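You operate a simulated robot arm through the tools that you are given. There is no shell and no other tool.

You are at the controls of a simulated robot arm. One attempt, no reset.

## Task
Press the rivet of the press card's colour home in the fixture slide.
Fine: take it from the rivet block, use the press lever and draw the slide out again. Where these are worked on the way, their far stop is far enough and under half their travel is too little: fixture slide.

The check looks at the end state, three seconds after you hand in, the way a careful person would. Anything else that was tipped, shoved, dropped, spilled or broken makes it a failure.

## Robot
A 7-joint arm with a two-finger parallel gripper, fixed in place. Base frame: the origin is on the floor under the middle of its stand, x ahead of it, y to its left, z up. Units: cm, degrees, N and s.
With the tool pointing down near the work surface it reaches from about 28 to 72 cm from the base axis. Its first joint turns from -166.0 to 166.0 degrees. Payload 3.43 kg.
The tool frame sits at the grasp point between the pads (the TCP): z along the fingers, y along the line on which they close. The tips reach 3 cm beyond it. The gripper opens to 9.4 cm. The fingers are 2.8 cm wide and 1 cm thick; the gripper's body (5 by 9.6 cm) begins 5.5 cm behind the TCP.
Orientation is told as [roll, pitch, yaw] about the base's x, y, z axes, in that order, counted from this pose: with the fingers straight down and closing along the base's y, the tool's x points along the base's -x, its y along +y and its z along -z.

## Interface
- The arm moves only by the tool arm_command. Its argument "plan" is a list of rows, each a list of 7 numbers: the shift along the tool's x, y, z in mm, then the turn, a rotation vector about the tool's x, y, z in degrees, then the opening in per cent of the stroke, from 0 (shut) to 100 (fully open). In form: [[dx, dy, dz, wx, wy, wz, gripper], ...]. A call has 1 to 20 rows; each row shifts and turns the commanded pose from where the row before left it, along the tool's axes as they then stand. Rows are played at 5 a second. More than 5 cm and 8.6 degrees between two rows, or a gripper value outside its range, and nothing of the call is played. A pose out of reach is approached as far as the arm can. The call stops where the force on the tool passes 40 N (or 10 N more than at its start, if that is more) or the arm is blocked; 0.2 s more then pass. The fingers move at their own pace (about 10.8 cm/s each) and stop on an object; they squeeze with about 28 N. The grip force told is the motor's: it shows also when the fingers shut on nothing. Time passes only in rows, and 0.2 s behind the last, so rows that do not move let the fingers close. It gives the time, the measured TCP pose, the force on the tool (base axes), the opening and the grip force at its end, in the units of the frame above (readings bear some noise), with the torque about the TCP (base axes, N m) and any sound that the robot's microphone picked up.
- Cameras (640 x 400 px; columns grow to the right, rows downward): "scene" is fixed at [4.98, 65.02, 162.03]; the picture's right is [-0.65, -0.76, 0.00], its down [-0.38, 0.33, -0.86] and it looks along [0.66, -0.56, -0.50] (base axes); focal length 343 px, centre (320, 200). "wrist" rides on the gripper at [7.6, 1.4, -10.2] in the tool frame; the picture's right is [-0.18, 0.98, 0.00], its down [-0.75, -0.14, -0.64] and it looks along [-0.63, -0.12, 0.77] (tool axes); focal length 243 px, centre (320, 200). There is no depth. A picture from a camera that has moved, and an enlarged one, comes with that camera's place and axes in the base frame and with its lens.
- get_image(camera): a new picture of that camera. No time passes.
- move_column(by): moves the trunk up (or, below 0, down) by that many cm; the arm rides with it, the base frame stays. It gives what a move gives, with no picture.
- enlarge(camera, box): a new picture of the part [left, top, right, bottom] of that camera's present view, enlarged. No time passes.
- sign_off(): hands the job in; it is judged then, once.

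Places have to be worked out from the pictures, the camera data and where the tool is seen. Open the gripper and draw the arm clear of the work before you hand the job in, unless the task says otherwise.

The tools are called as name(argument=value, ...) on one line, values as JSON. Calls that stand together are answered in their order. arm_command: Moves the arm, as the interface text tells. Its arguments: {"type":"object","properties":{"plan":{"type":"array"}},"required":["plan"]} The other tools are called the same way: move_column (by) moves the trunk up or down; get_image (camera) takes a picture; enlarge (camera, box) takes an enlarged picture of a part of a camera's view; sign_off () hands the job in.

At the start:

```text
t: 0.0
ee_pos: [41.95, 0.65, 133.23]
ee_rot: [-0.1, 0.0, 0.0]
contact_force: [-0.5, -0.6, 0.7]
wrist_torque: [0.01, 0.03, 0.0]
grip_width: 9.4
gripper_force: 0.1
trunk travel left (down, up): [-30.0, 29.0]
```

scene: 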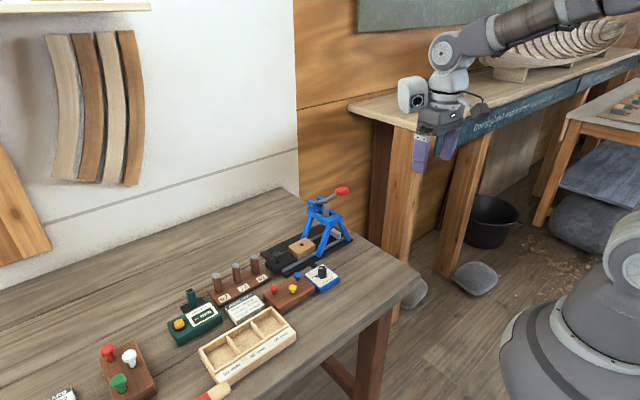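
wrist: 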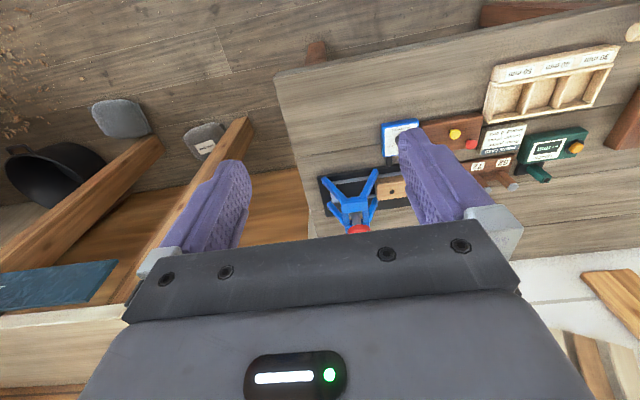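

I start by looking closer at the bench: the blue press, cards, rivet blocks and tray are in the middle of the scene picture. I enlarge several parts.

enlarge(camera="scene", box=[240, 170, 380, 310])

enlarge(camera="scene", box=[160, 240, 360, 365])

enlarge(camera="scene", box=[30, 300, 230, 400])

enlarge(camera="wrist", box=[300, 30, 640, 240])

```text
2.86 times, centred on (310, 240) of scene
camera zoom: at [4.98, 65.02, 162.03], right [-0.65, -0.76, 0.0], down [-0.38, 0.33, -0.86], along [0.66, -0.56, -0.5], focal length 980 px, centre (349, 86)
```

zoom: 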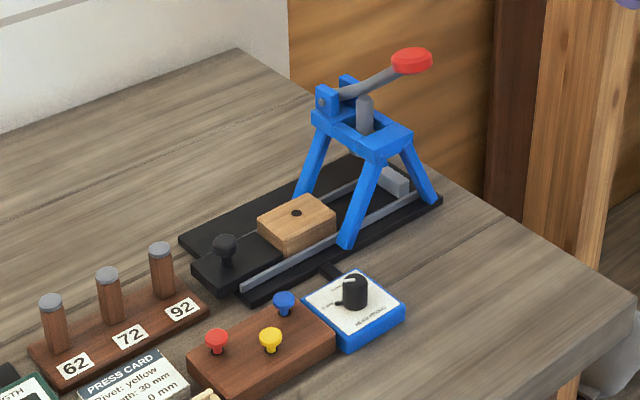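

```text
3.20 times, centred on (260, 302) of scene
camera zoom: at [4.98, 65.02, 162.03], right [-0.65, -0.76, 0.0], down [-0.38, 0.33, -0.86], along [0.66, -0.56, -0.5], focal length 1097 px, centre (512, -128)
```

zoom: 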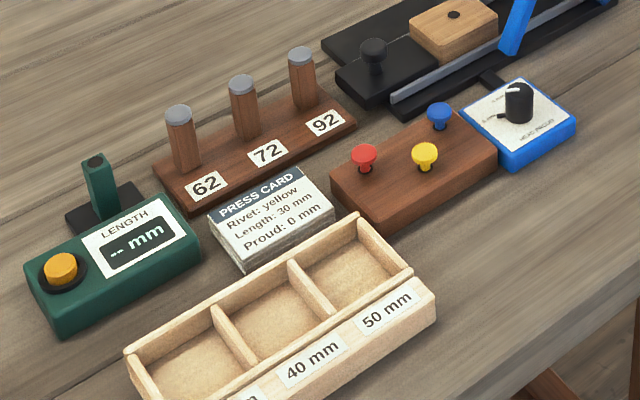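

```text
3.20 times, centred on (130, 350) of scene
camera zoom: at [4.98, 65.02, 162.03], right [-0.65, -0.76, 0.0], down [-0.38, 0.33, -0.86], along [0.66, -0.56, -0.5], focal length 1097 px, centre (928, -280)
```

zoom: 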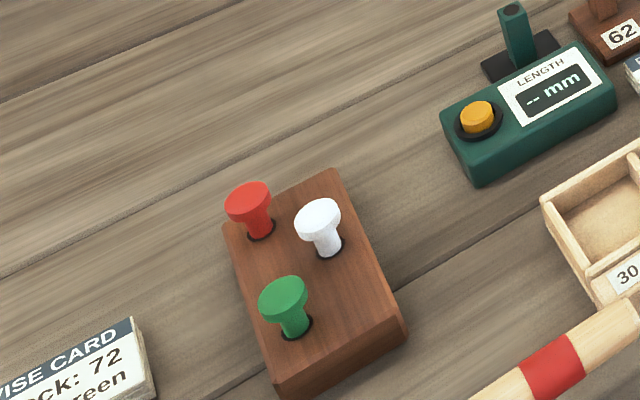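

```text
1.88 times, centred on (470, 135) of wrist
camera zoom: at [34.26, 2.02, 143.57], right [0.18, 0.98, 0.0], down [0.75, -0.14, 0.64], along [0.63, -0.12, -0.77], focal length 457 px, centre (38, 322)
```

zoom: 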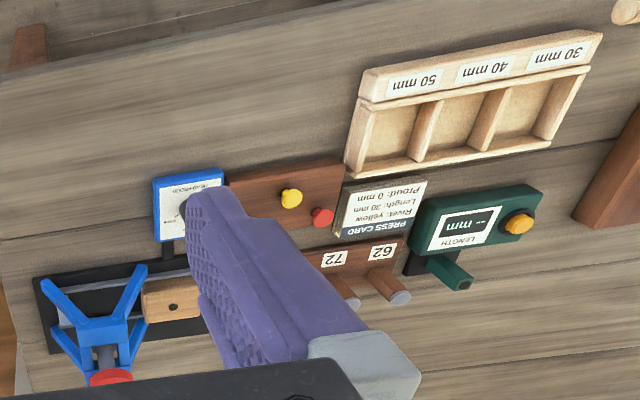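

The card reads "Rivet: yellow, Length: 30 mm, Proud: 0 mm". I enlarge the dial, the card and the slide for detail before moving.

enlarge(camera="scene", box=[295, 255, 345, 300])

enlarge(camera="scene", box=[215, 285, 275, 330])

enlarge(camera="scene", box=[260, 225, 350, 285])

enlarge(camera="scene", box=[300, 180, 360, 225])

```text
8.89 times, centred on (320, 278) of scene
camera zoom: at [4.98, 65.02, 162.03], right [-0.65, -0.76, 0.0], down [-0.38, 0.33, -0.86], along [0.66, -0.56, -0.5], focal length 3048 px, centre (320, -489)
```

zoom: 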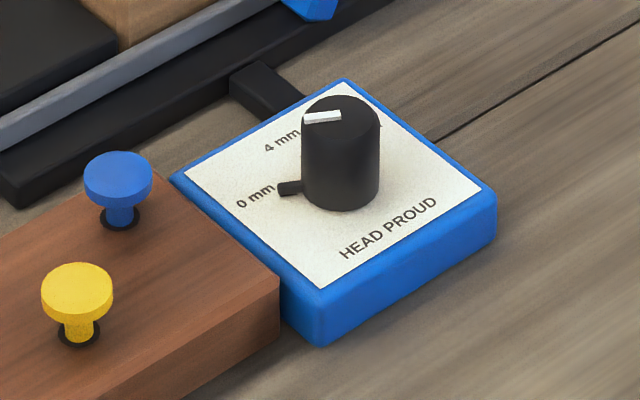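

```text
8.89 times, centred on (245, 308) of scene
camera zoom: at [4.98, 65.02, 162.03], right [-0.65, -0.76, 0.0], down [-0.38, 0.33, -0.86], along [0.66, -0.56, -0.5], focal length 3048 px, centre (987, -756)
```

zoom: 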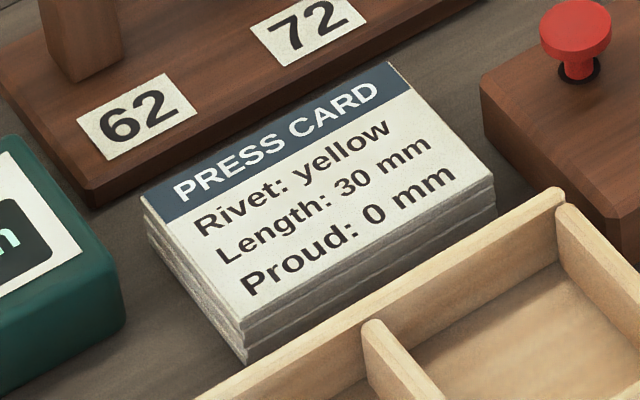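

```text
6.67 times, centred on (305, 255) of scene
camera zoom: at [4.98, 65.02, 162.03], right [-0.65, -0.76, 0.0], down [-0.38, 0.33, -0.86], along [0.66, -0.56, -0.5], focal length 2286 px, centre (420, -167)
```

zoom: 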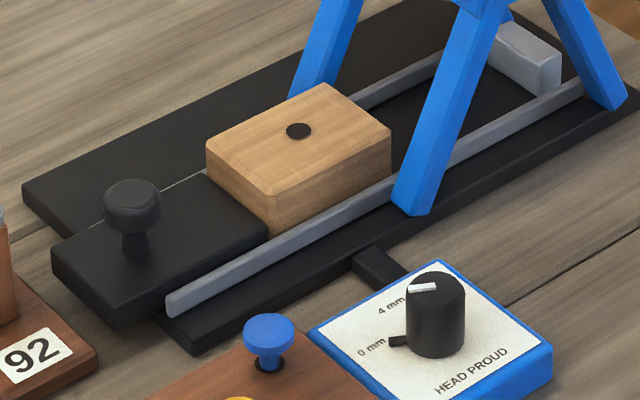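

```text
8.89 times, centred on (330, 202) of scene
camera zoom: at [4.98, 65.02, 162.03], right [-0.65, -0.76, 0.0], down [-0.38, 0.33, -0.86], along [0.66, -0.56, -0.5], focal length 3048 px, centre (231, 178)
```

zoom: 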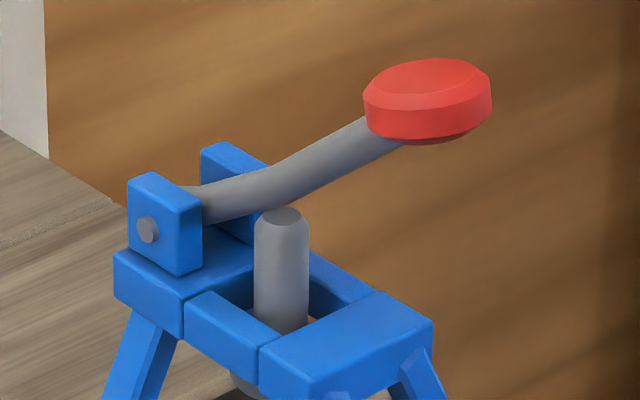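

The dial's pointer seems already to stand at 0 mm, as the card says; triangulation puts the yellow rivet near (62, 26, 94), the fixture hole near (76, 13, 94.5), the lever knob near (68, 3, 113). I move the arm to (45, 14, 122) to get a better wrist view.

arm_command(plan=[[-6, 27, -10, 0, 0, 0, 100], [-6, 27, 30, 0, 0, 0, 100], [-6, 27, 30, 0, 0, 0, 100], [-6, 27, 30, 0, 0, 0, 100], [-6, 27, 30, 0, 0, 0, 100], [0, 0, 0, 0, 0, 0, 100]])

get_image(camera="wrist")

get_image(camera="scene")

```text
t: 1.4
ee_pos: [44.88, 14.01, 122.46]
ee_rot: [0.0, 0.0, 0.0]
contact_force: [0.2, -0.8, -0.1]
wrist_torque: [-0.03, 0.01, 0.01]
grip_width: 9.42
gripper_force: 0.1
trunk travel left (down, up): [-30.0, 29.0]
```

```text
taken
camera wrist: at [37.18, 15.4, 132.67], right [0.18, 0.98, 0.0], down [0.75, -0.14, 0.64], along [0.63, -0.12, -0.77], focal length 243 px, centre (320, 200)
```

wrist: 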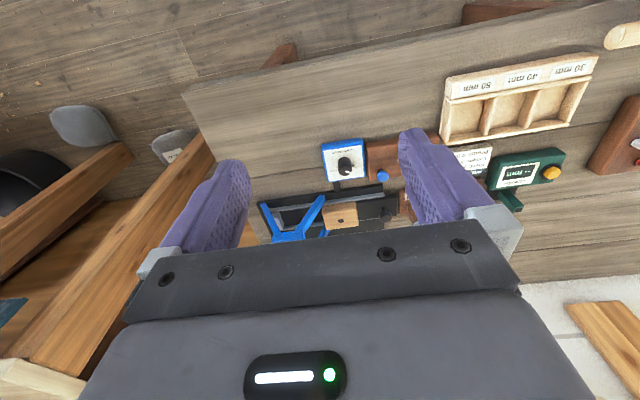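

```text
taken
```

scene: 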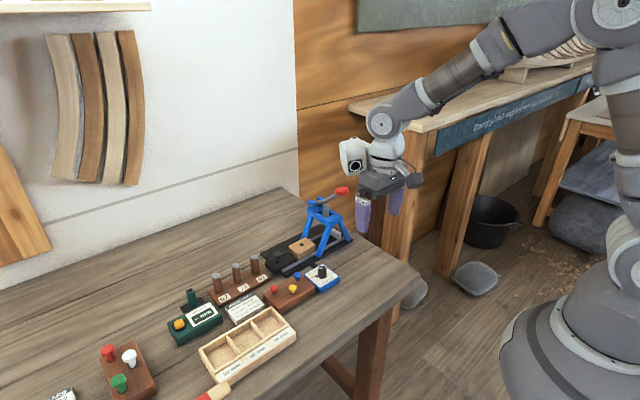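

The wrist view is consistent; I go further out over the bench (to about (60, 22, 118)) to view the rivet block, dial and slide from above.

arm_command(plan=[[-38, 20, 0, 0, 0, 0, 100], [-38, 20, 0, 0, 0, 0, 100], [-38, 20, 0, 0, 0, 0, 100], [-38, 20, 0, 0, 0, 0, 100], [0, 0, 0, 0, 0, 0, 100]])

get_image(camera="wrist")

enlarge(camera="wrist", box=[220, 60, 440, 240])

```text
t: 2.6
ee_pos: [60.35, 22.17, 122.22]
ee_rot: [0.1, -0.1, 0.0]
contact_force: [0.2, -0.5, -0.1]
wrist_torque: [0.0, -0.01, -0.02]
grip_width: 9.38
gripper_force: 0.1
trunk travel left (down, up): [-30.0, 29.0]
```

```text
taken
camera wrist: at [52.65, 23.51, 132.52], right [0.18, 0.98, 0.0], down [0.75, -0.14, 0.64], along [0.63, -0.12, -0.77], focal length 243 px, centre (320, 200)
```

wrist: 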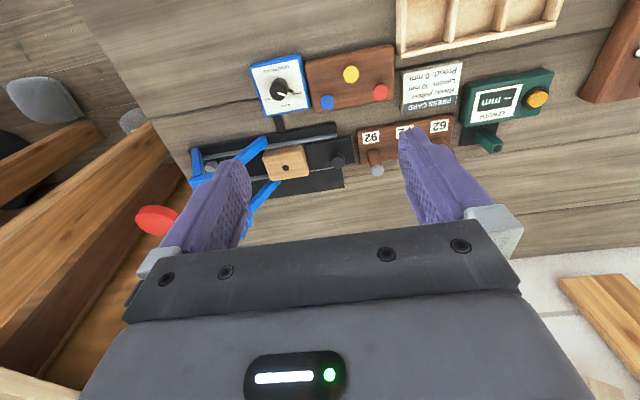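

```text
2.22 times, centred on (330, 150) of wrist
camera zoom: at [52.65, 23.51, 132.52], right [0.18, 0.98, 0.0], down [0.75, -0.14, 0.64], along [0.63, -0.12, -0.77], focal length 539 px, centre (298, 311)
```

zoom: 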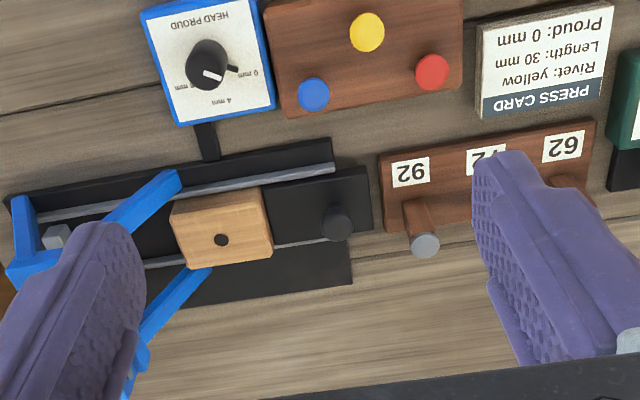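

Now I have a clear top view of the dial and slide. I enlarge the dial and the slide further to check its setting and measure positions.

enlarge(camera="wrist", box=[240, 50, 320, 120])

enlarge(camera="wrist", box=[180, 110, 370, 240])

enlarge(camera="wrist", box=[290, 30, 480, 170])

```text
5.71 times, centred on (280, 85) of wrist
camera zoom: at [52.65, 23.51, 132.52], right [0.18, 0.98, 0.0], down [0.75, -0.14, 0.64], along [0.63, -0.12, -0.77], focal length 1386 px, centre (549, 857)
```

zoom: 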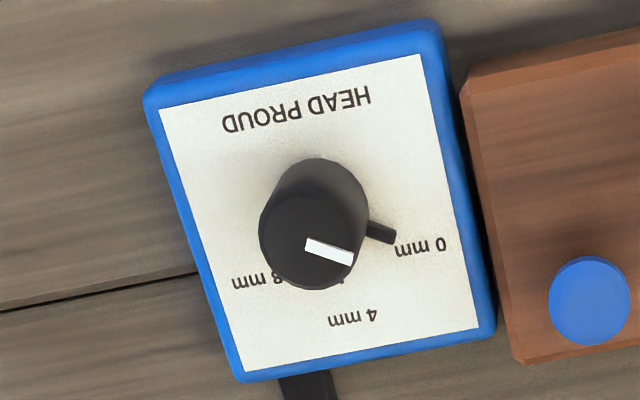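

```text
3.08 times, centred on (275, 175) of wrist
camera zoom: at [52.65, 23.51, 132.52], right [0.18, 0.98, 0.0], down [0.75, -0.14, 0.64], along [0.63, -0.12, -0.77], focal length 746 px, centre (458, 277)
```

zoom: 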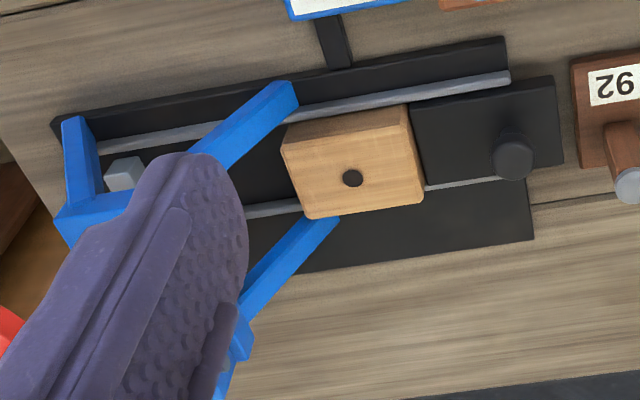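

```text
2.86 times, centred on (385, 100) of wrist
camera zoom: at [52.65, 23.51, 132.52], right [0.18, 0.98, 0.0], down [0.75, -0.14, 0.64], along [0.63, -0.12, -0.77], focal length 693 px, centre (134, 486)
```

zoom: 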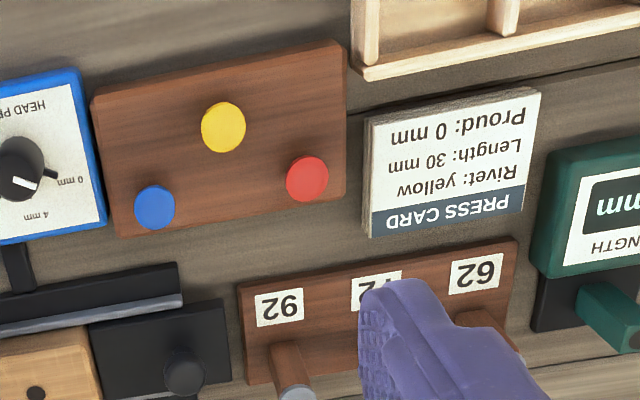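

The dial pointer is on 0 mm (dial offers 0/4/8), matching the card. Estimates: yellow rivet (61.7, 26.3), hole (75.2, 12.9), slide knob (75, 22.5), slide runs along y, ram around y=3. I now test how far the vertical tool can reach toward (75, 15) at a safe height.

arm_command(plan=[[-37, -18, 0, 0, 0, 0, 40], [-37, -18, 0, 0, 0, 0, 40], [-37, -18, 0, 0, 0, 0, 40], [-37, -18, 0, 0, 0, 0, 40], [0, 0, 0, 0, 0, 0, 40]])

get_image(camera="scene")

get_image(camera="wrist")

```text
t: 3.8
ee_pos: [70.48, 15.29, 122.06]
ee_rot: [-0.1, 0.0, 0.0]
contact_force: [0.1, 0.1, 0.0]
wrist_torque: [0.0, 0.02, 0.0]
grip_width: 3.79
gripper_force: 0.0
out of reach, approached as far as the arm can: row 3, 4
trunk travel left (down, up): [-30.0, 29.0]
```

```text
taken
```

scene: 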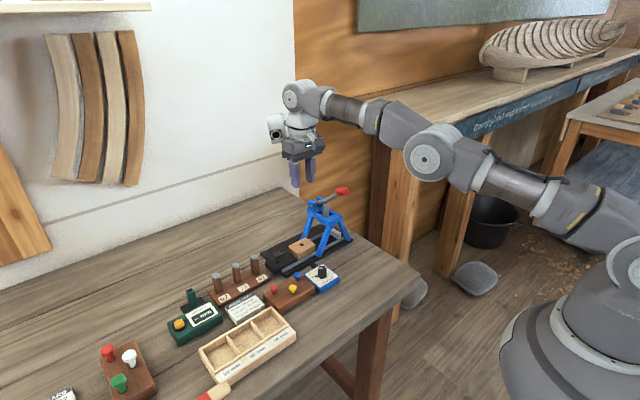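

```text
taken
camera wrist: at [62.65, 16.72, 132.42], right [0.18, 0.98, 0.0], down [0.75, -0.14, 0.64], along [0.63, -0.12, -0.77], focal length 243 px, centre (320, 200)
```

wrist: 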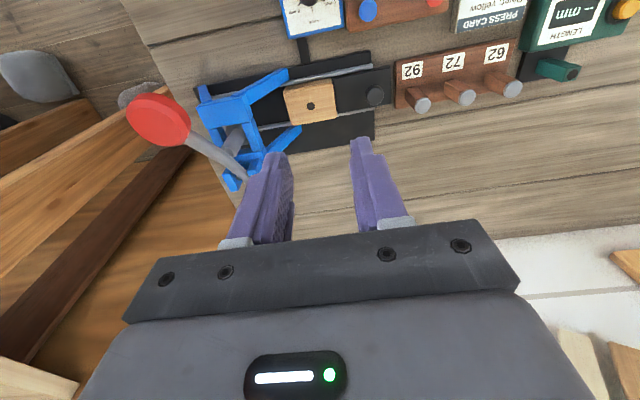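

The vertical tool stops at about r=72 cm, so the slide must be worked with the fingers tilted outward. I tilt 30° about the tool's y (fingers pointing outward) and see what position results.

arm_command(plan=[[0, 0, 0, 0, -7.5, 0, 40], [0, 0, 0, 0, -7.5, 0, 40], [0, 0, 0, 0, -7.5, 0, 40], [0, 0, 0, 0, -7.5, 0, 40], [0, 0, 0, 0, 0, 0, 40]])

get_image(camera="wrist")

get_image(camera="scene")

```text
t: 5.0
ee_pos: [70.27, 15.31, 122.15]
ee_rot: [0.1, -30.2, 0.0]
contact_force: [-0.7, -0.1, -0.5]
wrist_torque: [-0.01, 0.01, -0.01]
grip_width: 3.8
gripper_force: 0.0
trunk travel left (down, up): [-30.0, 29.0]
```

```text
taken
camera wrist: at [58.46, 16.76, 127.26], right [0.16, 0.98, 0.09], down [0.33, -0.14, 0.93], along [0.93, -0.12, -0.35], focal length 243 px, centre (320, 200)
```

wrist: 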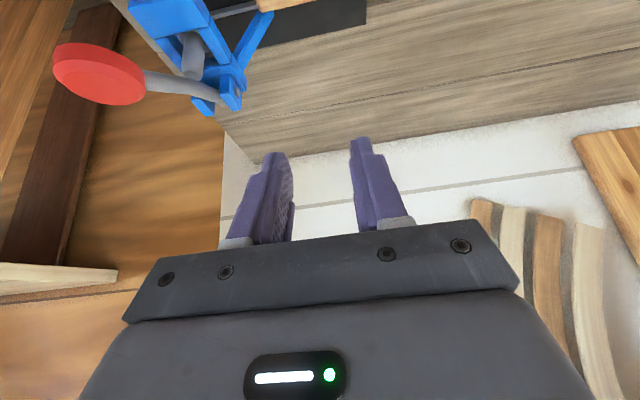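

```text
taken
```

scene: 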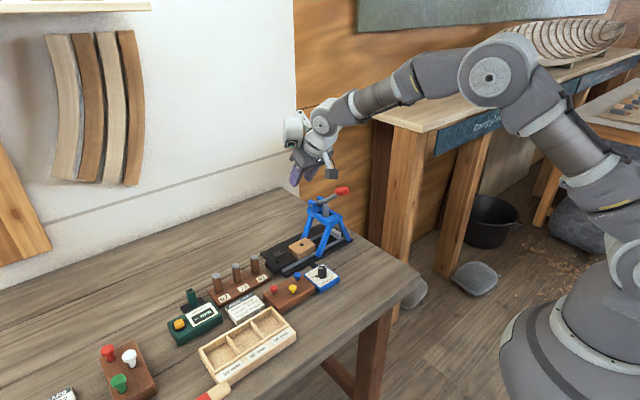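

The tilt works and freed the elbow. Now I test the reach over the slide with this tilt, heading to about (76, 18, 106), clear of press and pegs, and look.

arm_command(plan=[[7.7, 6, 41.8, 0, 0, 0, 40], [7.7, 6, 41.8, 0, 0, 0, 40], [7.7, 6, 41.8, 0, 0, 0, 40], [7.7, 6, 41.8, 0, 0, 0, 40], [0, 0, 0, 0, 0, 0, 40]])

get_image(camera="wrist")

enlarge(camera="scene", box=[230, 140, 400, 310])

```text
t: 6.2
ee_pos: [75.93, 17.88, 105.92]
ee_rot: [0.0, -29.9, 0.0]
contact_force: [-0.2, 0.3, -0.4]
wrist_torque: [0.03, 0.02, -0.03]
grip_width: 3.78
gripper_force: 0.0
trunk travel left (down, up): [-30.0, 29.0]
```

```text
taken
camera wrist: at [64.15, 19.34, 111.18], right [0.16, 0.98, 0.09], down [0.33, -0.14, 0.93], along [0.93, -0.12, -0.35], focal length 243 px, centre (320, 200)
```

wrist: 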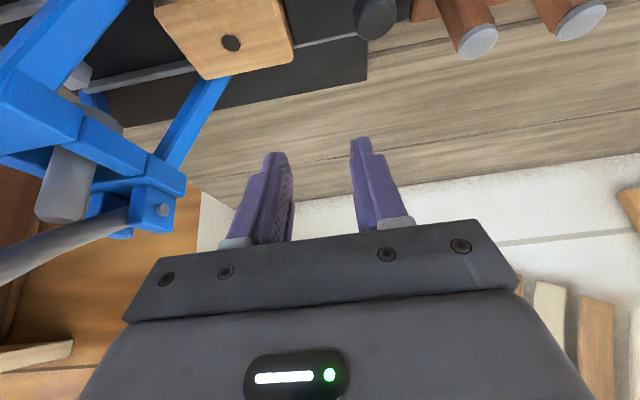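

```text
2.35 times, centred on (315, 225) of scene
camera zoom: at [4.98, 65.02, 162.03], right [-0.65, -0.76, 0.0], down [-0.38, 0.33, -0.86], along [0.66, -0.56, -0.5], focal length 807 px, centre (332, 141)
```

zoom: 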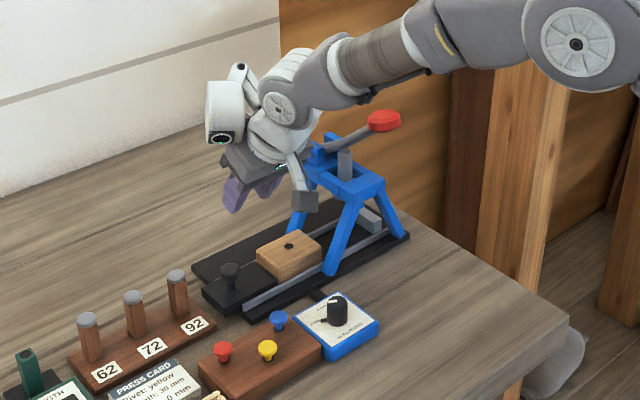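

Reach is fine with 30° tilt. Cross-checking three wrist views gives the hole top at (75.2, 12.8, 94.5) and the yellow head's top at (61.7, 26.3, 94.5). I move above and slightly short of the yellow rivet for a close look.

arm_command(plan=[[35.7, 21, -15.1, 0, 0, 0, 40], [35.7, 21, -15.1, 0, 0, 0, 40], [35.7, 21, -15.1, 0, 0, 0, 40], [35.7, 21, -15.1, 0, 0, 0, 40], [0, 0, 0, 0, 0, 0, 40]])

get_image(camera="wrist")

enlarge(camera="scene", box=[230, 190, 370, 310])

```text
t: 7.4
ee_pos: [60.44, 26.46, 104.48]
ee_rot: [-0.1, -29.9, -0.2]
contact_force: [-0.6, 0.1, 0.5]
wrist_torque: [0.03, 0.02, -0.02]
grip_width: 3.78
gripper_force: 0.1
trunk travel left (down, up): [-30.0, 29.0]
```

```text
taken
camera wrist: at [48.69, 27.84, 109.5], right [0.16, 0.98, 0.09], down [0.33, -0.14, 0.93], along [0.93, -0.12, -0.35], focal length 243 px, centre (320, 200)
```

wrist: 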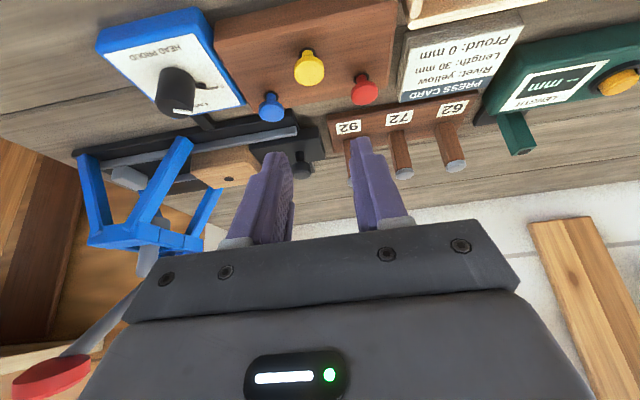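

```text
3.33 times, centred on (300, 250) of scene
camera zoom: at [4.98, 65.02, 162.03], right [-0.65, -0.76, 0.0], down [-0.38, 0.33, -0.86], along [0.66, -0.56, -0.5], focal length 1143 px, centre (387, 33)
```

zoom: 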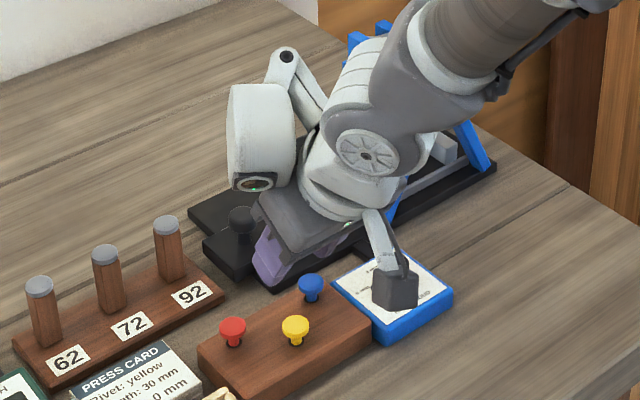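

The yellow rivet is in view; I enlarge it to measure the head, neck and block surface.

enlarge(camera="wrist", box=[240, 30, 390, 130])

enlarge(camera="wrist", box=[70, 110, 330, 290])

```text
4.00 times, centred on (315, 80) of wrist
camera zoom: at [48.69, 27.84, 109.5], right [0.16, 0.98, 0.09], down [0.33, -0.14, 0.93], along [0.93, -0.12, -0.35], focal length 970 px, centre (340, 680)
```

zoom: 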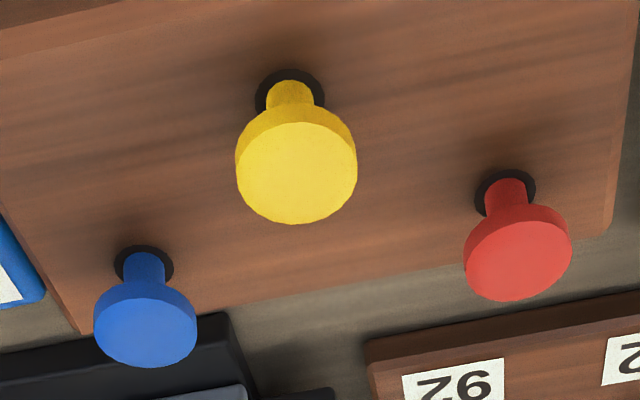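

```text
2.22 times, centred on (200, 200) of wrist
camera zoom: at [48.69, 27.84, 109.5], right [0.16, 0.98, 0.09], down [0.33, -0.14, 0.93], along [0.93, -0.12, -0.35], focal length 539 px, centre (587, 200)
```

zoom: 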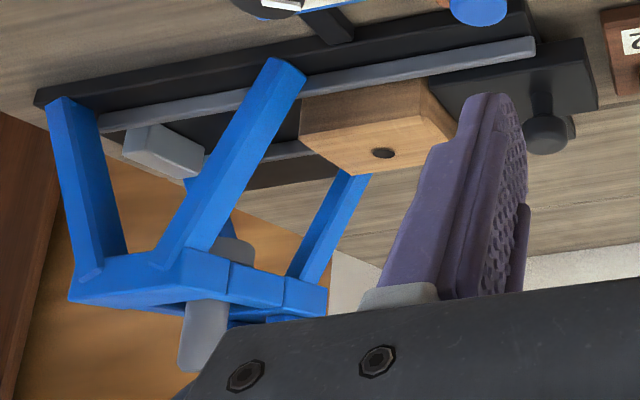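

The head top is near z=94.75 with a 2.2 cm head, ~0.9 cm neck, and the block top at about z=93.0. I reduce the tilt to 20° for picking and come down to z≈99.5, then check alignment.

arm_command(plan=[[0, 0, 0, 0, 5, 0, 35], [0, 0, 0, 0, 5, 0, 35], [5.5, -0.9, 24.6, 0, 0, 0, 35], [5.5, -0.9, 24.6, 0, 0, 0, 35], [0, 0, 0, 0, 0, 0, 35]])

get_image(camera="wrist")

enlarge(camera="wrist", box=[240, 70, 400, 190])

enlarge(camera="scene", box=[240, 220, 360, 310])

```text
t: 8.6
ee_pos: [61.19, 26.15, 99.13]
ee_rot: [0.1, -20.0, 0.0]
contact_force: [0.9, -0.4, 0.3]
wrist_torque: [-0.01, 0.01, 0.01]
grip_width: 3.29
gripper_force: 0.0
trunk travel left (down, up): [-30.0, 29.0]
```

```text
taken
camera wrist: at [50.51, 27.56, 106.26], right [0.17, 0.98, 0.06], down [0.49, -0.14, 0.86], along [0.85, -0.12, -0.51], focal length 243 px, centre (320, 200)
```

wrist: 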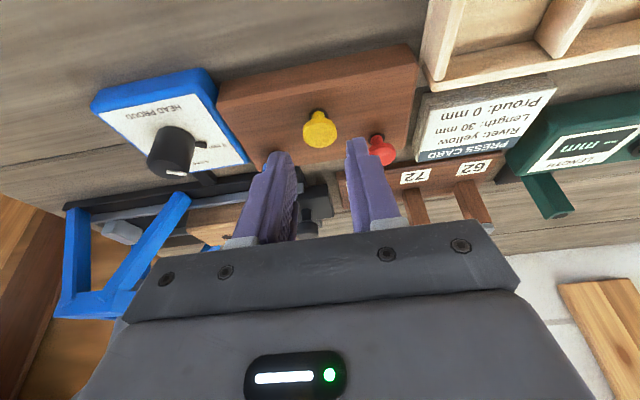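

```text
3.33 times, centred on (320, 130) of wrist
camera zoom: at [50.51, 27.56, 106.26], right [0.17, 0.98, 0.06], down [0.49, -0.14, 0.86], along [0.85, -0.12, -0.51], focal length 809 px, centre (320, 433)
```

zoom: 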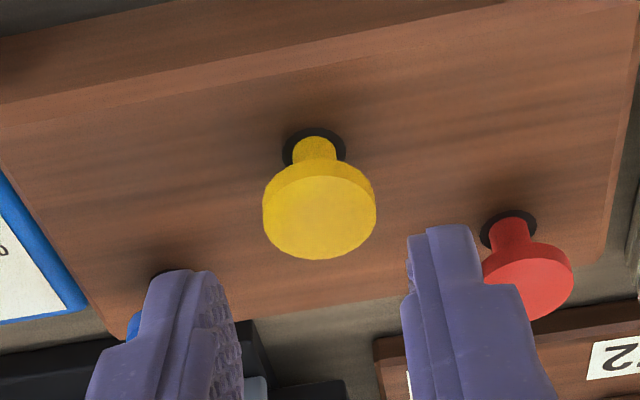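

```text
4.44 times, centred on (300, 265) of scene
camera zoom: at [4.98, 65.02, 162.03], right [-0.65, -0.76, 0.0], down [-0.38, 0.33, -0.86], along [0.66, -0.56, -0.5], focal length 1524 px, centre (409, -89)
```

zoom: 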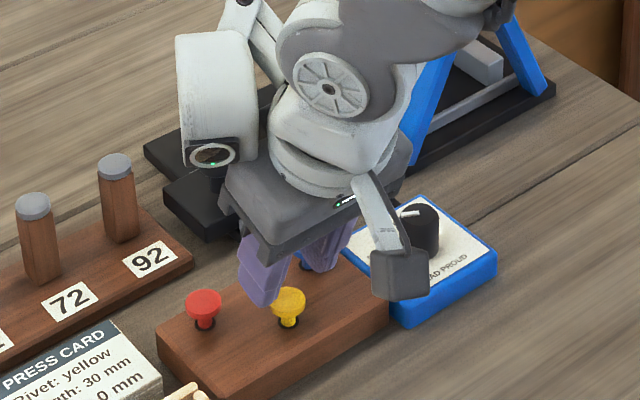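

Fingers bracket the yellow head (62, 26.3, 94.75) well. I descend to TCP z≈96.75 so the tips pass beside the head, staying above the block top at about 93.

arm_command(plan=[[2.8, 0.5, 7.5, 0, 0, 0, 35], [2.8, 0.4, 7.5, 0, 0, 0, 35], [2.8, 0.4, 7.3, 0, 0, 0, 35], [0, 0, 0, 0, 0, 0, 35]])

enlarge(camera="wrist", box=[240, 90, 400, 210])

enlarge(camera="scene", box=[255, 240, 335, 310])

```text
t: 9.6
ee_pos: [61.02, 26.21, 96.83]
ee_rot: [0.0, -20.0, 0.1]
contact_force: [0.0, -0.8, 0.3]
wrist_torque: [0.0, 0.02, -0.01]
grip_width: 3.31
gripper_force: 0.0
trunk travel left (down, up): [-30.0, 29.0]
```

```text
3.33 times, centred on (320, 150) of wrist
camera zoom: at [50.44, 27.58, 103.94], right [0.17, 0.98, 0.06], down [0.49, -0.14, 0.86], along [0.85, -0.12, -0.5], focal length 809 px, centre (320, 367)
```

zoom: 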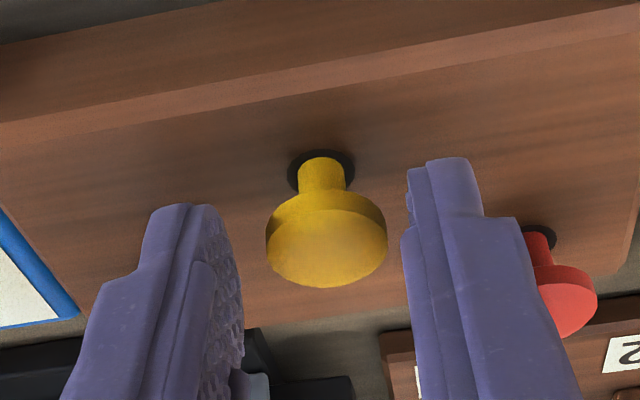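

```text
5.71 times, centred on (295, 275) of scene
camera zoom: at [4.98, 65.02, 162.03], right [-0.65, -0.76, 0.0], down [-0.38, 0.33, -0.86], along [0.66, -0.56, -0.5], focal length 1959 px, centre (463, -229)
```

zoom: 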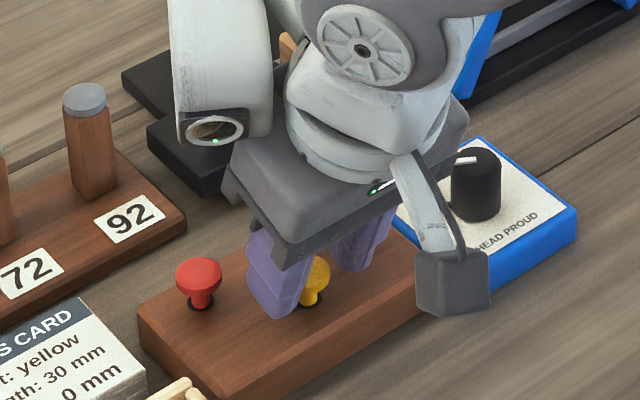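

Head is centred between the pads at about (61.8, 26.3). I go 2 mm further down and close the gripper on the head.

arm_command(plan=[[0.7, 0.8, 2.0, 0, 0, 0, 35], [0, 0, 0, 0, 0, 0, 35], [0, 0, 0, 0, 0, 0, 0], [0, 0, 0, 0, 0, 0, 0], [0, 0, 0, 0, 0, 0, 0]])

enlarge(camera="wrist", box=[240, 90, 400, 210])

enlarge(camera="scene", box=[255, 240, 335, 310])

```text
t: 10.8
ee_pos: [61.11, 26.25, 96.7]
ee_rot: [0.0, -19.9, 0.0]
contact_force: [-0.1, -0.1, 0.2]
wrist_torque: [0.0, 0.0, 0.01]
grip_width: 2.08
gripper_force: 28.1
trunk travel left (down, up): [-30.0, 29.0]
```

```text
3.33 times, centred on (320, 150) of wrist
camera zoom: at [50.43, 27.66, 103.7], right [0.17, 0.98, 0.06], down [0.49, -0.14, 0.86], along [0.85, -0.12, -0.5], focal length 809 px, centre (320, 367)
```

zoom: 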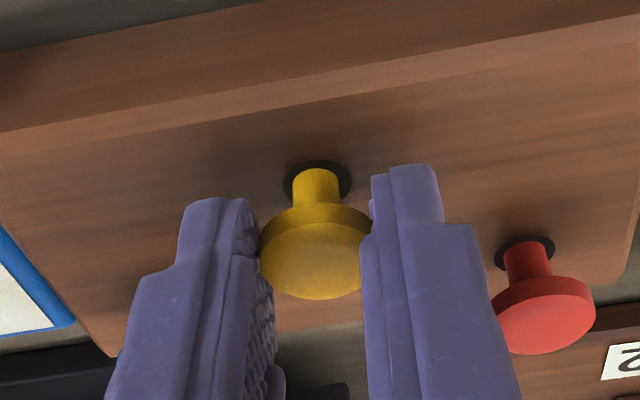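

```text
5.71 times, centred on (295, 275) of scene
camera zoom: at [4.98, 65.02, 162.03], right [-0.65, -0.76, 0.0], down [-0.38, 0.33, -0.86], along [0.66, -0.56, -0.5], focal length 1959 px, centre (463, -229)
```

zoom: 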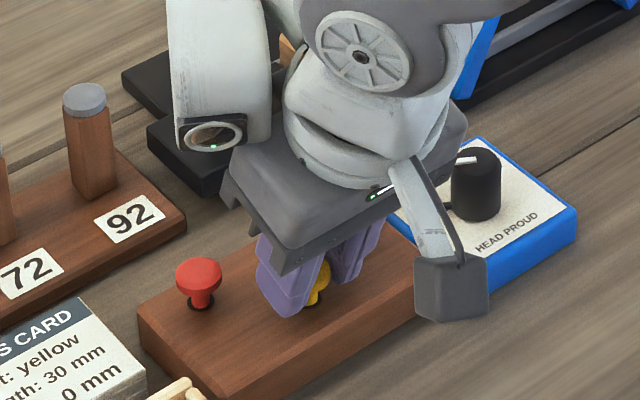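

Gripped at 2.08 cm with 28 N — that matches the head. I lift straight up 6 cm.

arm_command(plan=[[-3.4, 0, -9.4, 0, 0, 0, 0], [-3.4, 0, -9.4, 0, 0, 0, 0], [-4.6, 0, -12.5, 0, 0, 0, 0], [-4.6, 0, -12.5, 0, 0, 0, 0], [-4.6, 0, -12.5, 0, 0, 0, 0], [0, 0, 0, 0, 0, 0, 0]])

get_image(camera="wrist")

enlarge(camera="wrist", box=[240, 70, 400, 190])

enlarge(camera="scene", box=[245, 220, 345, 310])

```text
t: 12.2
ee_pos: [61.2, 26.12, 102.5]
ee_rot: [0.0, -20.0, 0.0]
contact_force: [-0.5, 0.3, 0.3]
wrist_torque: [-0.02, 0.0, -0.02]
grip_width: 2.07
gripper_force: 28.1
trunk travel left (down, up): [-30.0, 29.0]
```

```text
taken
camera wrist: at [50.38, 27.57, 109.66], right [0.17, 0.98, 0.06], down [0.49, -0.14, 0.86], along [0.85, -0.12, -0.51], focal length 243 px, centre (320, 200)
```

wrist: 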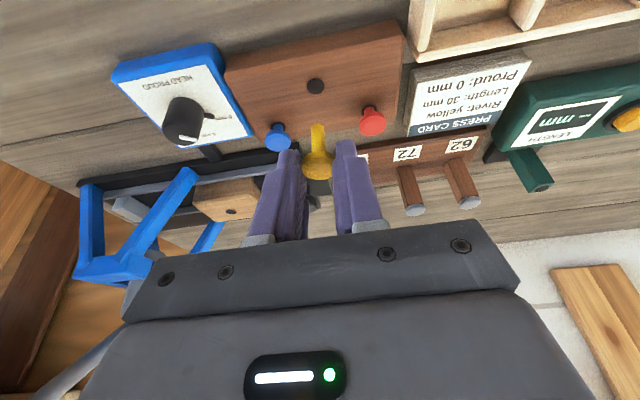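

```text
3.33 times, centred on (320, 130) of wrist
camera zoom: at [50.38, 27.57, 109.66], right [0.17, 0.98, 0.06], down [0.49, -0.14, 0.86], along [0.85, -0.12, -0.51], focal length 809 px, centre (320, 433)
```

zoom: 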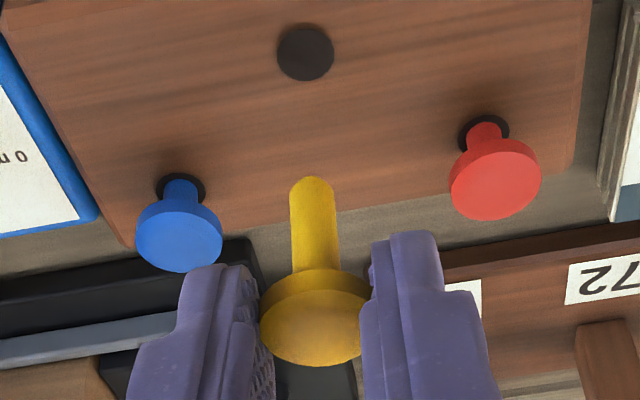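

```text
4.44 times, centred on (295, 265) of scene
camera zoom: at [4.98, 65.02, 162.03], right [-0.65, -0.76, 0.0], down [-0.38, 0.33, -0.86], along [0.66, -0.56, -0.5], focal length 1524 px, centre (431, -89)
```

zoom: 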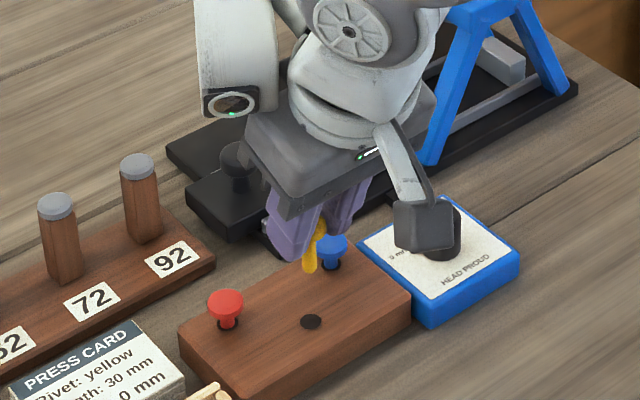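

The rivet is held upright with its 3 cm shank free and its tip about 5.7 cm below TCP. I carry it to (74.4, 18, 104), over the slide, staying well above knob and pegs.

arm_command(plan=[[-26, -16.4, 6.4, 0, 0, 0, 0], [-26, -16.4, 6.4, 0, 0, 0, 0], [-26, -16.4, 6.4, 0, 0, 0, 0], [-26, -16.4, 6.4, 0, 0, 0, 0], [-26, -16.4, 6.4, 0, 0, 0, 0], [0, 0, 0, 0, 0, 0, 0]])

get_image(camera="wrist")

enlarge(camera="wrist", box=[150, 0, 400, 190])

enlarge(camera="scene", box=[245, 170, 365, 290])

```text
t: 13.6
ee_pos: [74.49, 17.87, 103.97]
ee_rot: [0.0, -20.0, 0.0]
contact_force: [0.2, 0.1, -1.1]
wrist_torque: [0.0, -0.04, 0.01]
grip_width: 2.07
gripper_force: 28.0
trunk travel left (down, up): [-30.0, 29.0]
```

```text
taken
camera wrist: at [63.7, 19.34, 111.04], right [0.17, 0.98, 0.06], down [0.49, -0.14, 0.86], along [0.86, -0.12, -0.5], focal length 243 px, centre (320, 200)
```

wrist: 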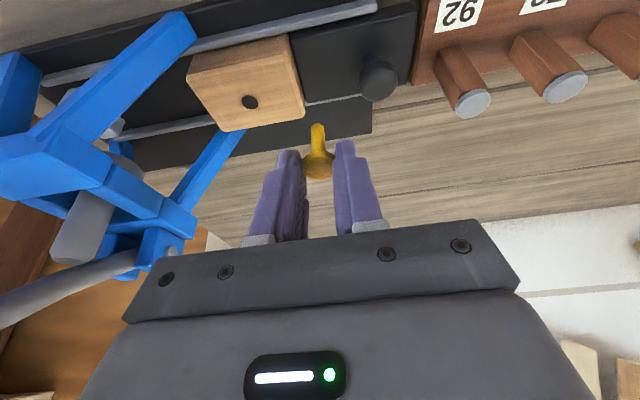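

```text
2.11 times, centred on (275, 95) of wrist
camera zoom: at [63.7, 19.34, 111.04], right [0.17, 0.98, 0.06], down [0.49, -0.14, 0.86], along [0.86, -0.12, -0.5], focal length 511 px, centre (415, 421)
```

zoom: 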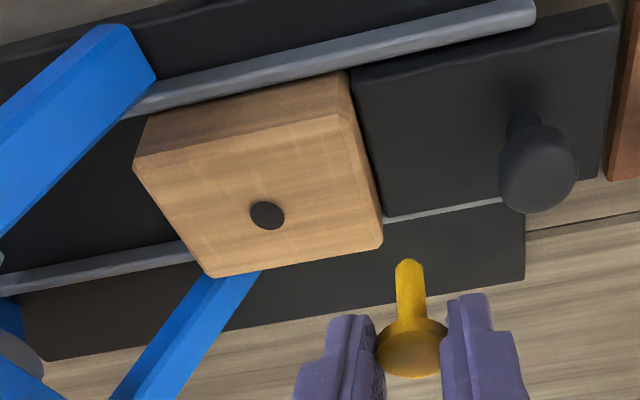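

```text
3.33 times, centred on (305, 230) of scene
camera zoom: at [4.98, 65.02, 162.03], right [-0.65, -0.76, 0.0], down [-0.38, 0.33, -0.86], along [0.66, -0.56, -0.5], focal length 1143 px, centre (370, 100)
```

zoom: 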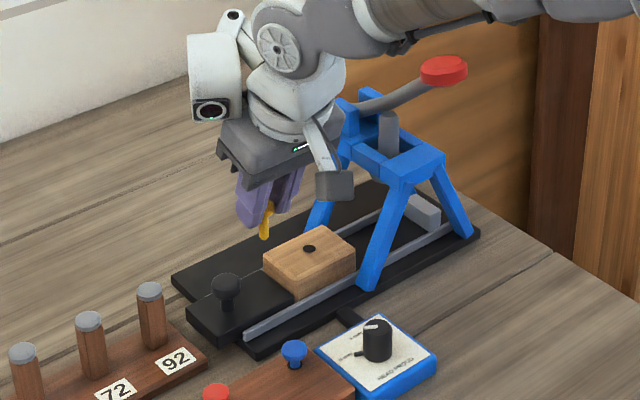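

The hole is confirmed near (75.24, 12.8). I check the press frame's clearance to the gripper body by enlarging that part and the rivet tip.

enlarge(camera="wrist", box=[0, 20, 260, 290])

enlarge(camera="wrist", box=[220, 70, 380, 190])

enlarge(camera="scene", box=[300, 180, 360, 240])

```text
1.48 times, centred on (130, 155) of wrist
camera zoom: at [63.7, 19.34, 111.04], right [0.17, 0.98, 0.06], down [0.49, -0.14, 0.86], along [0.86, -0.12, -0.5], focal length 359 px, centre (602, 267)
```

zoom: 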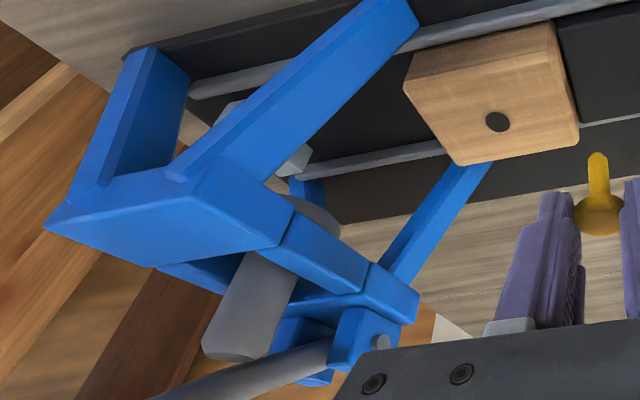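

```text
3.33 times, centred on (300, 130) of wrist
camera zoom: at [63.7, 19.34, 111.04], right [0.17, 0.98, 0.06], down [0.49, -0.14, 0.86], along [0.86, -0.12, -0.5], focal length 809 px, centre (387, 433)
```

zoom: 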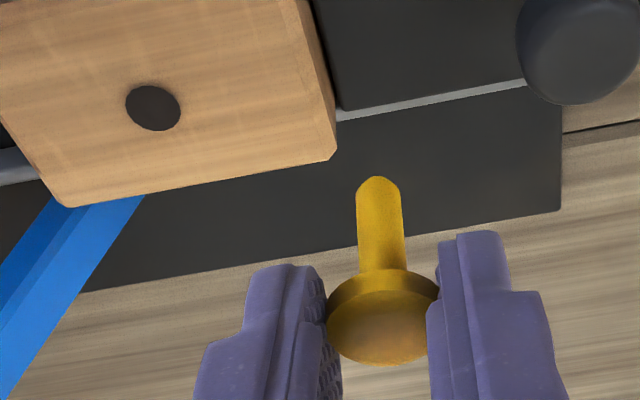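

```text
6.67 times, centred on (330, 210) of scene
camera zoom: at [4.98, 65.02, 162.03], right [-0.65, -0.76, 0.0], down [-0.38, 0.33, -0.86], along [0.66, -0.56, -0.5], focal length 2286 px, centre (253, 133)
```

zoom: 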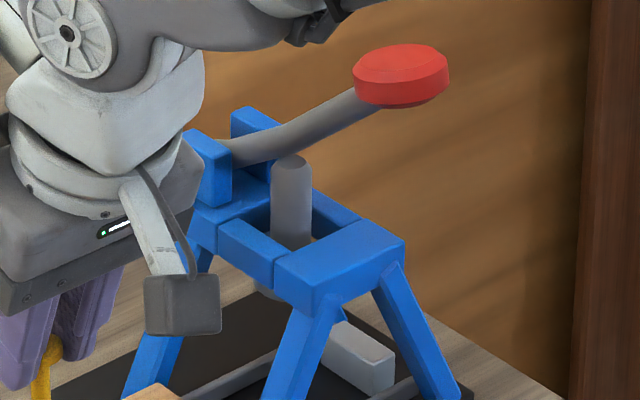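

The frame's +y end is near y=6, top z≈103, so the gripper body (down to y≈8) clears it. I bring the shank tip to about 1.2 cm above the hole.

arm_command(plan=[[0, -17.2, 0, 0, 0, 0, 0], [0, -17.2, 0, 0, 0, 0, 0], [0, -17.1, 0, 0, 0, 0, 0], [4.3, 0, 13.3, 0, 0, 0, 0], [4.3, 0, 13.3, 0, 0, 0, 0], [0, 0, 0, 0, 0, 0, 0]])

get_image(camera="wrist")

enlarge(camera="wrist", box=[260, 90, 380, 180])

enlarge(camera="scene", box=[265, 195, 345, 265])

```text
t: 15.0
ee_pos: [74.61, 12.62, 101.19]
ee_rot: [0.1, -19.9, 0.1]
contact_force: [0.4, -0.1, -0.3]
wrist_torque: [-0.01, 0.0, -0.02]
grip_width: 2.07
gripper_force: 28.0
trunk travel left (down, up): [-30.0, 29.0]
```

```text
taken
camera wrist: at [63.81, 14.18, 108.31], right [0.17, 0.98, 0.06], down [0.49, -0.14, 0.86], along [0.86, -0.12, -0.5], focal length 243 px, centre (320, 200)
```

wrist: 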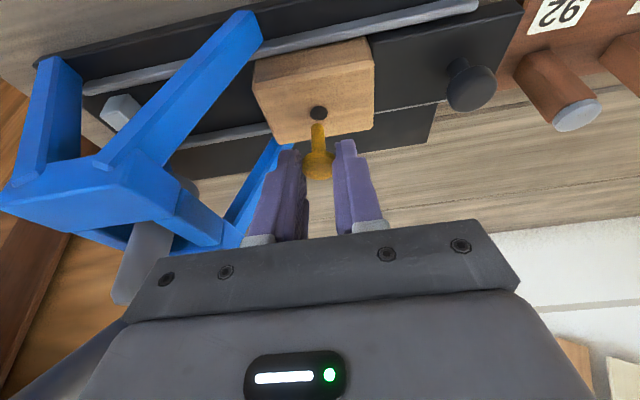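

```text
4.44 times, centred on (320, 135) of wrist
camera zoom: at [63.81, 14.18, 108.31], right [0.17, 0.98, 0.06], down [0.49, -0.14, 0.86], along [0.86, -0.12, -0.5], focal length 1078 px, centre (320, 489)
```

zoom: 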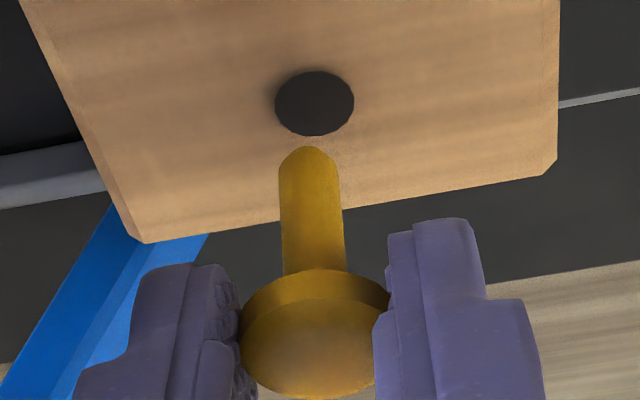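

```text
5.71 times, centred on (305, 230) of scene
camera zoom: at [4.98, 65.02, 162.03], right [-0.65, -0.76, 0.0], down [-0.38, 0.33, -0.86], along [0.66, -0.56, -0.5], focal length 1959 px, centre (406, 29)
```

zoom: 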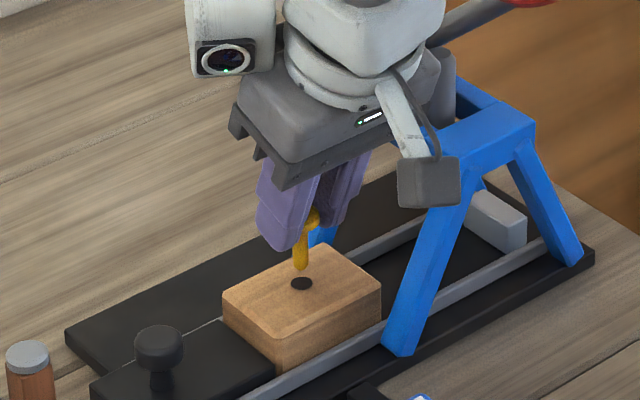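

The shank tip is about 1 cm above the hole and nearly lined up. I enlarge both views more to measure the remaining offset.

enlarge(camera="scene", box=[292, 222, 320, 252])

enlarge(camera="wrist", box=[295, 100, 345, 140])

```text
13.33 times, centred on (306, 237) of scene
camera zoom: at [4.98, 65.02, 162.03], right [-0.65, -0.76, 0.0], down [-0.38, 0.33, -0.86], along [0.66, -0.56, -0.5], focal length 4571 px, centre (507, -293)
```

zoom: 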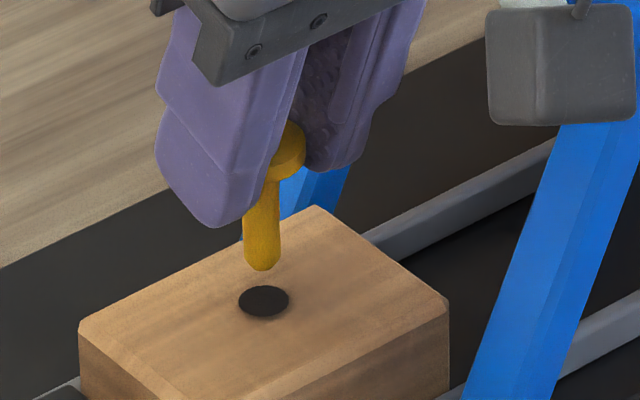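

```text
10.00 times, centred on (320, 120) of wrist
camera zoom: at [63.81, 14.18, 108.31], right [0.17, 0.98, 0.06], down [0.49, -0.14, 0.86], along [0.86, -0.12, -0.5], focal length 2426 px, centre (320, 1000)
```

zoom: 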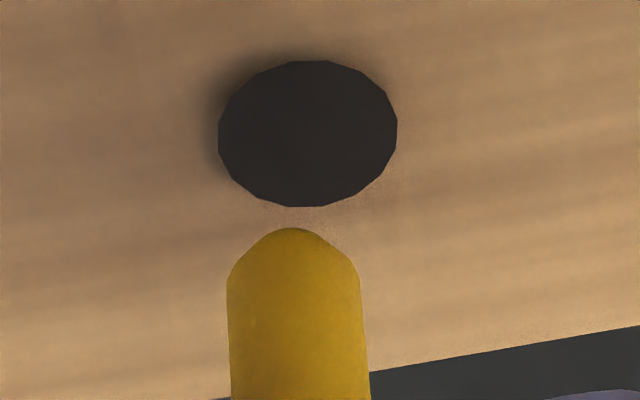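

Combining both views: the tip is about 0.8 cm above the hole and must move about −0.26 cm in x and +0.2 cm in y. I correct this, drop 0.4 cm and look again.

arm_command(plan=[[2.4, 2.0, -0.9, 0, 0, 0, 0], [1.4, 0, 3.8, 0, 0, 0, 0], [0, 0, 0, 0, 0, 0, 0]])

enlarge(camera="scene", box=[292, 222, 320, 252])

enlarge(camera="wrist", box=[295, 100, 345, 140])

```text
t: 15.8
ee_pos: [74.41, 12.97, 100.85]
ee_rot: [0.0, -20.0, 0.0]
contact_force: [-0.1, 0.4, -1.0]
wrist_torque: [0.01, 0.01, 0.03]
grip_width: 2.06
gripper_force: 27.6
trunk travel left (down, up): [-30.0, 29.0]
```

```text
13.33 times, centred on (306, 237) of scene
camera zoom: at [4.98, 65.02, 162.03], right [-0.65, -0.76, 0.0], down [-0.38, 0.33, -0.86], along [0.66, -0.56, -0.5], focal length 4571 px, centre (507, -293)
```

zoom: 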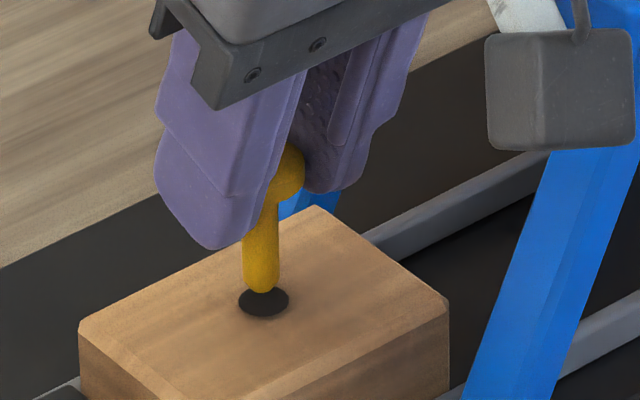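

```text
10.00 times, centred on (320, 120) of wrist
camera zoom: at [63.55, 14.43, 107.95], right [0.17, 0.98, 0.06], down [0.49, -0.14, 0.86], along [0.86, -0.12, -0.5], focal length 2426 px, centre (320, 1000)
```

zoom: 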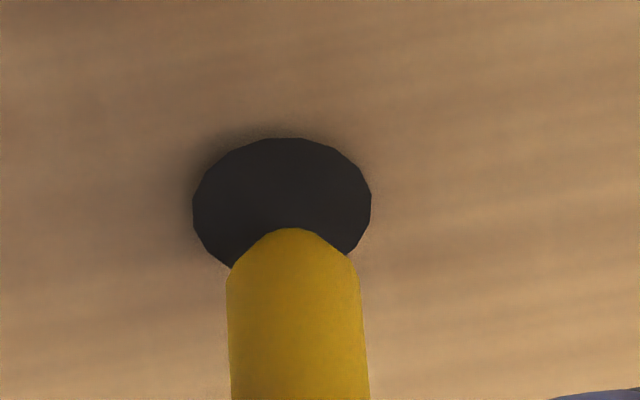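

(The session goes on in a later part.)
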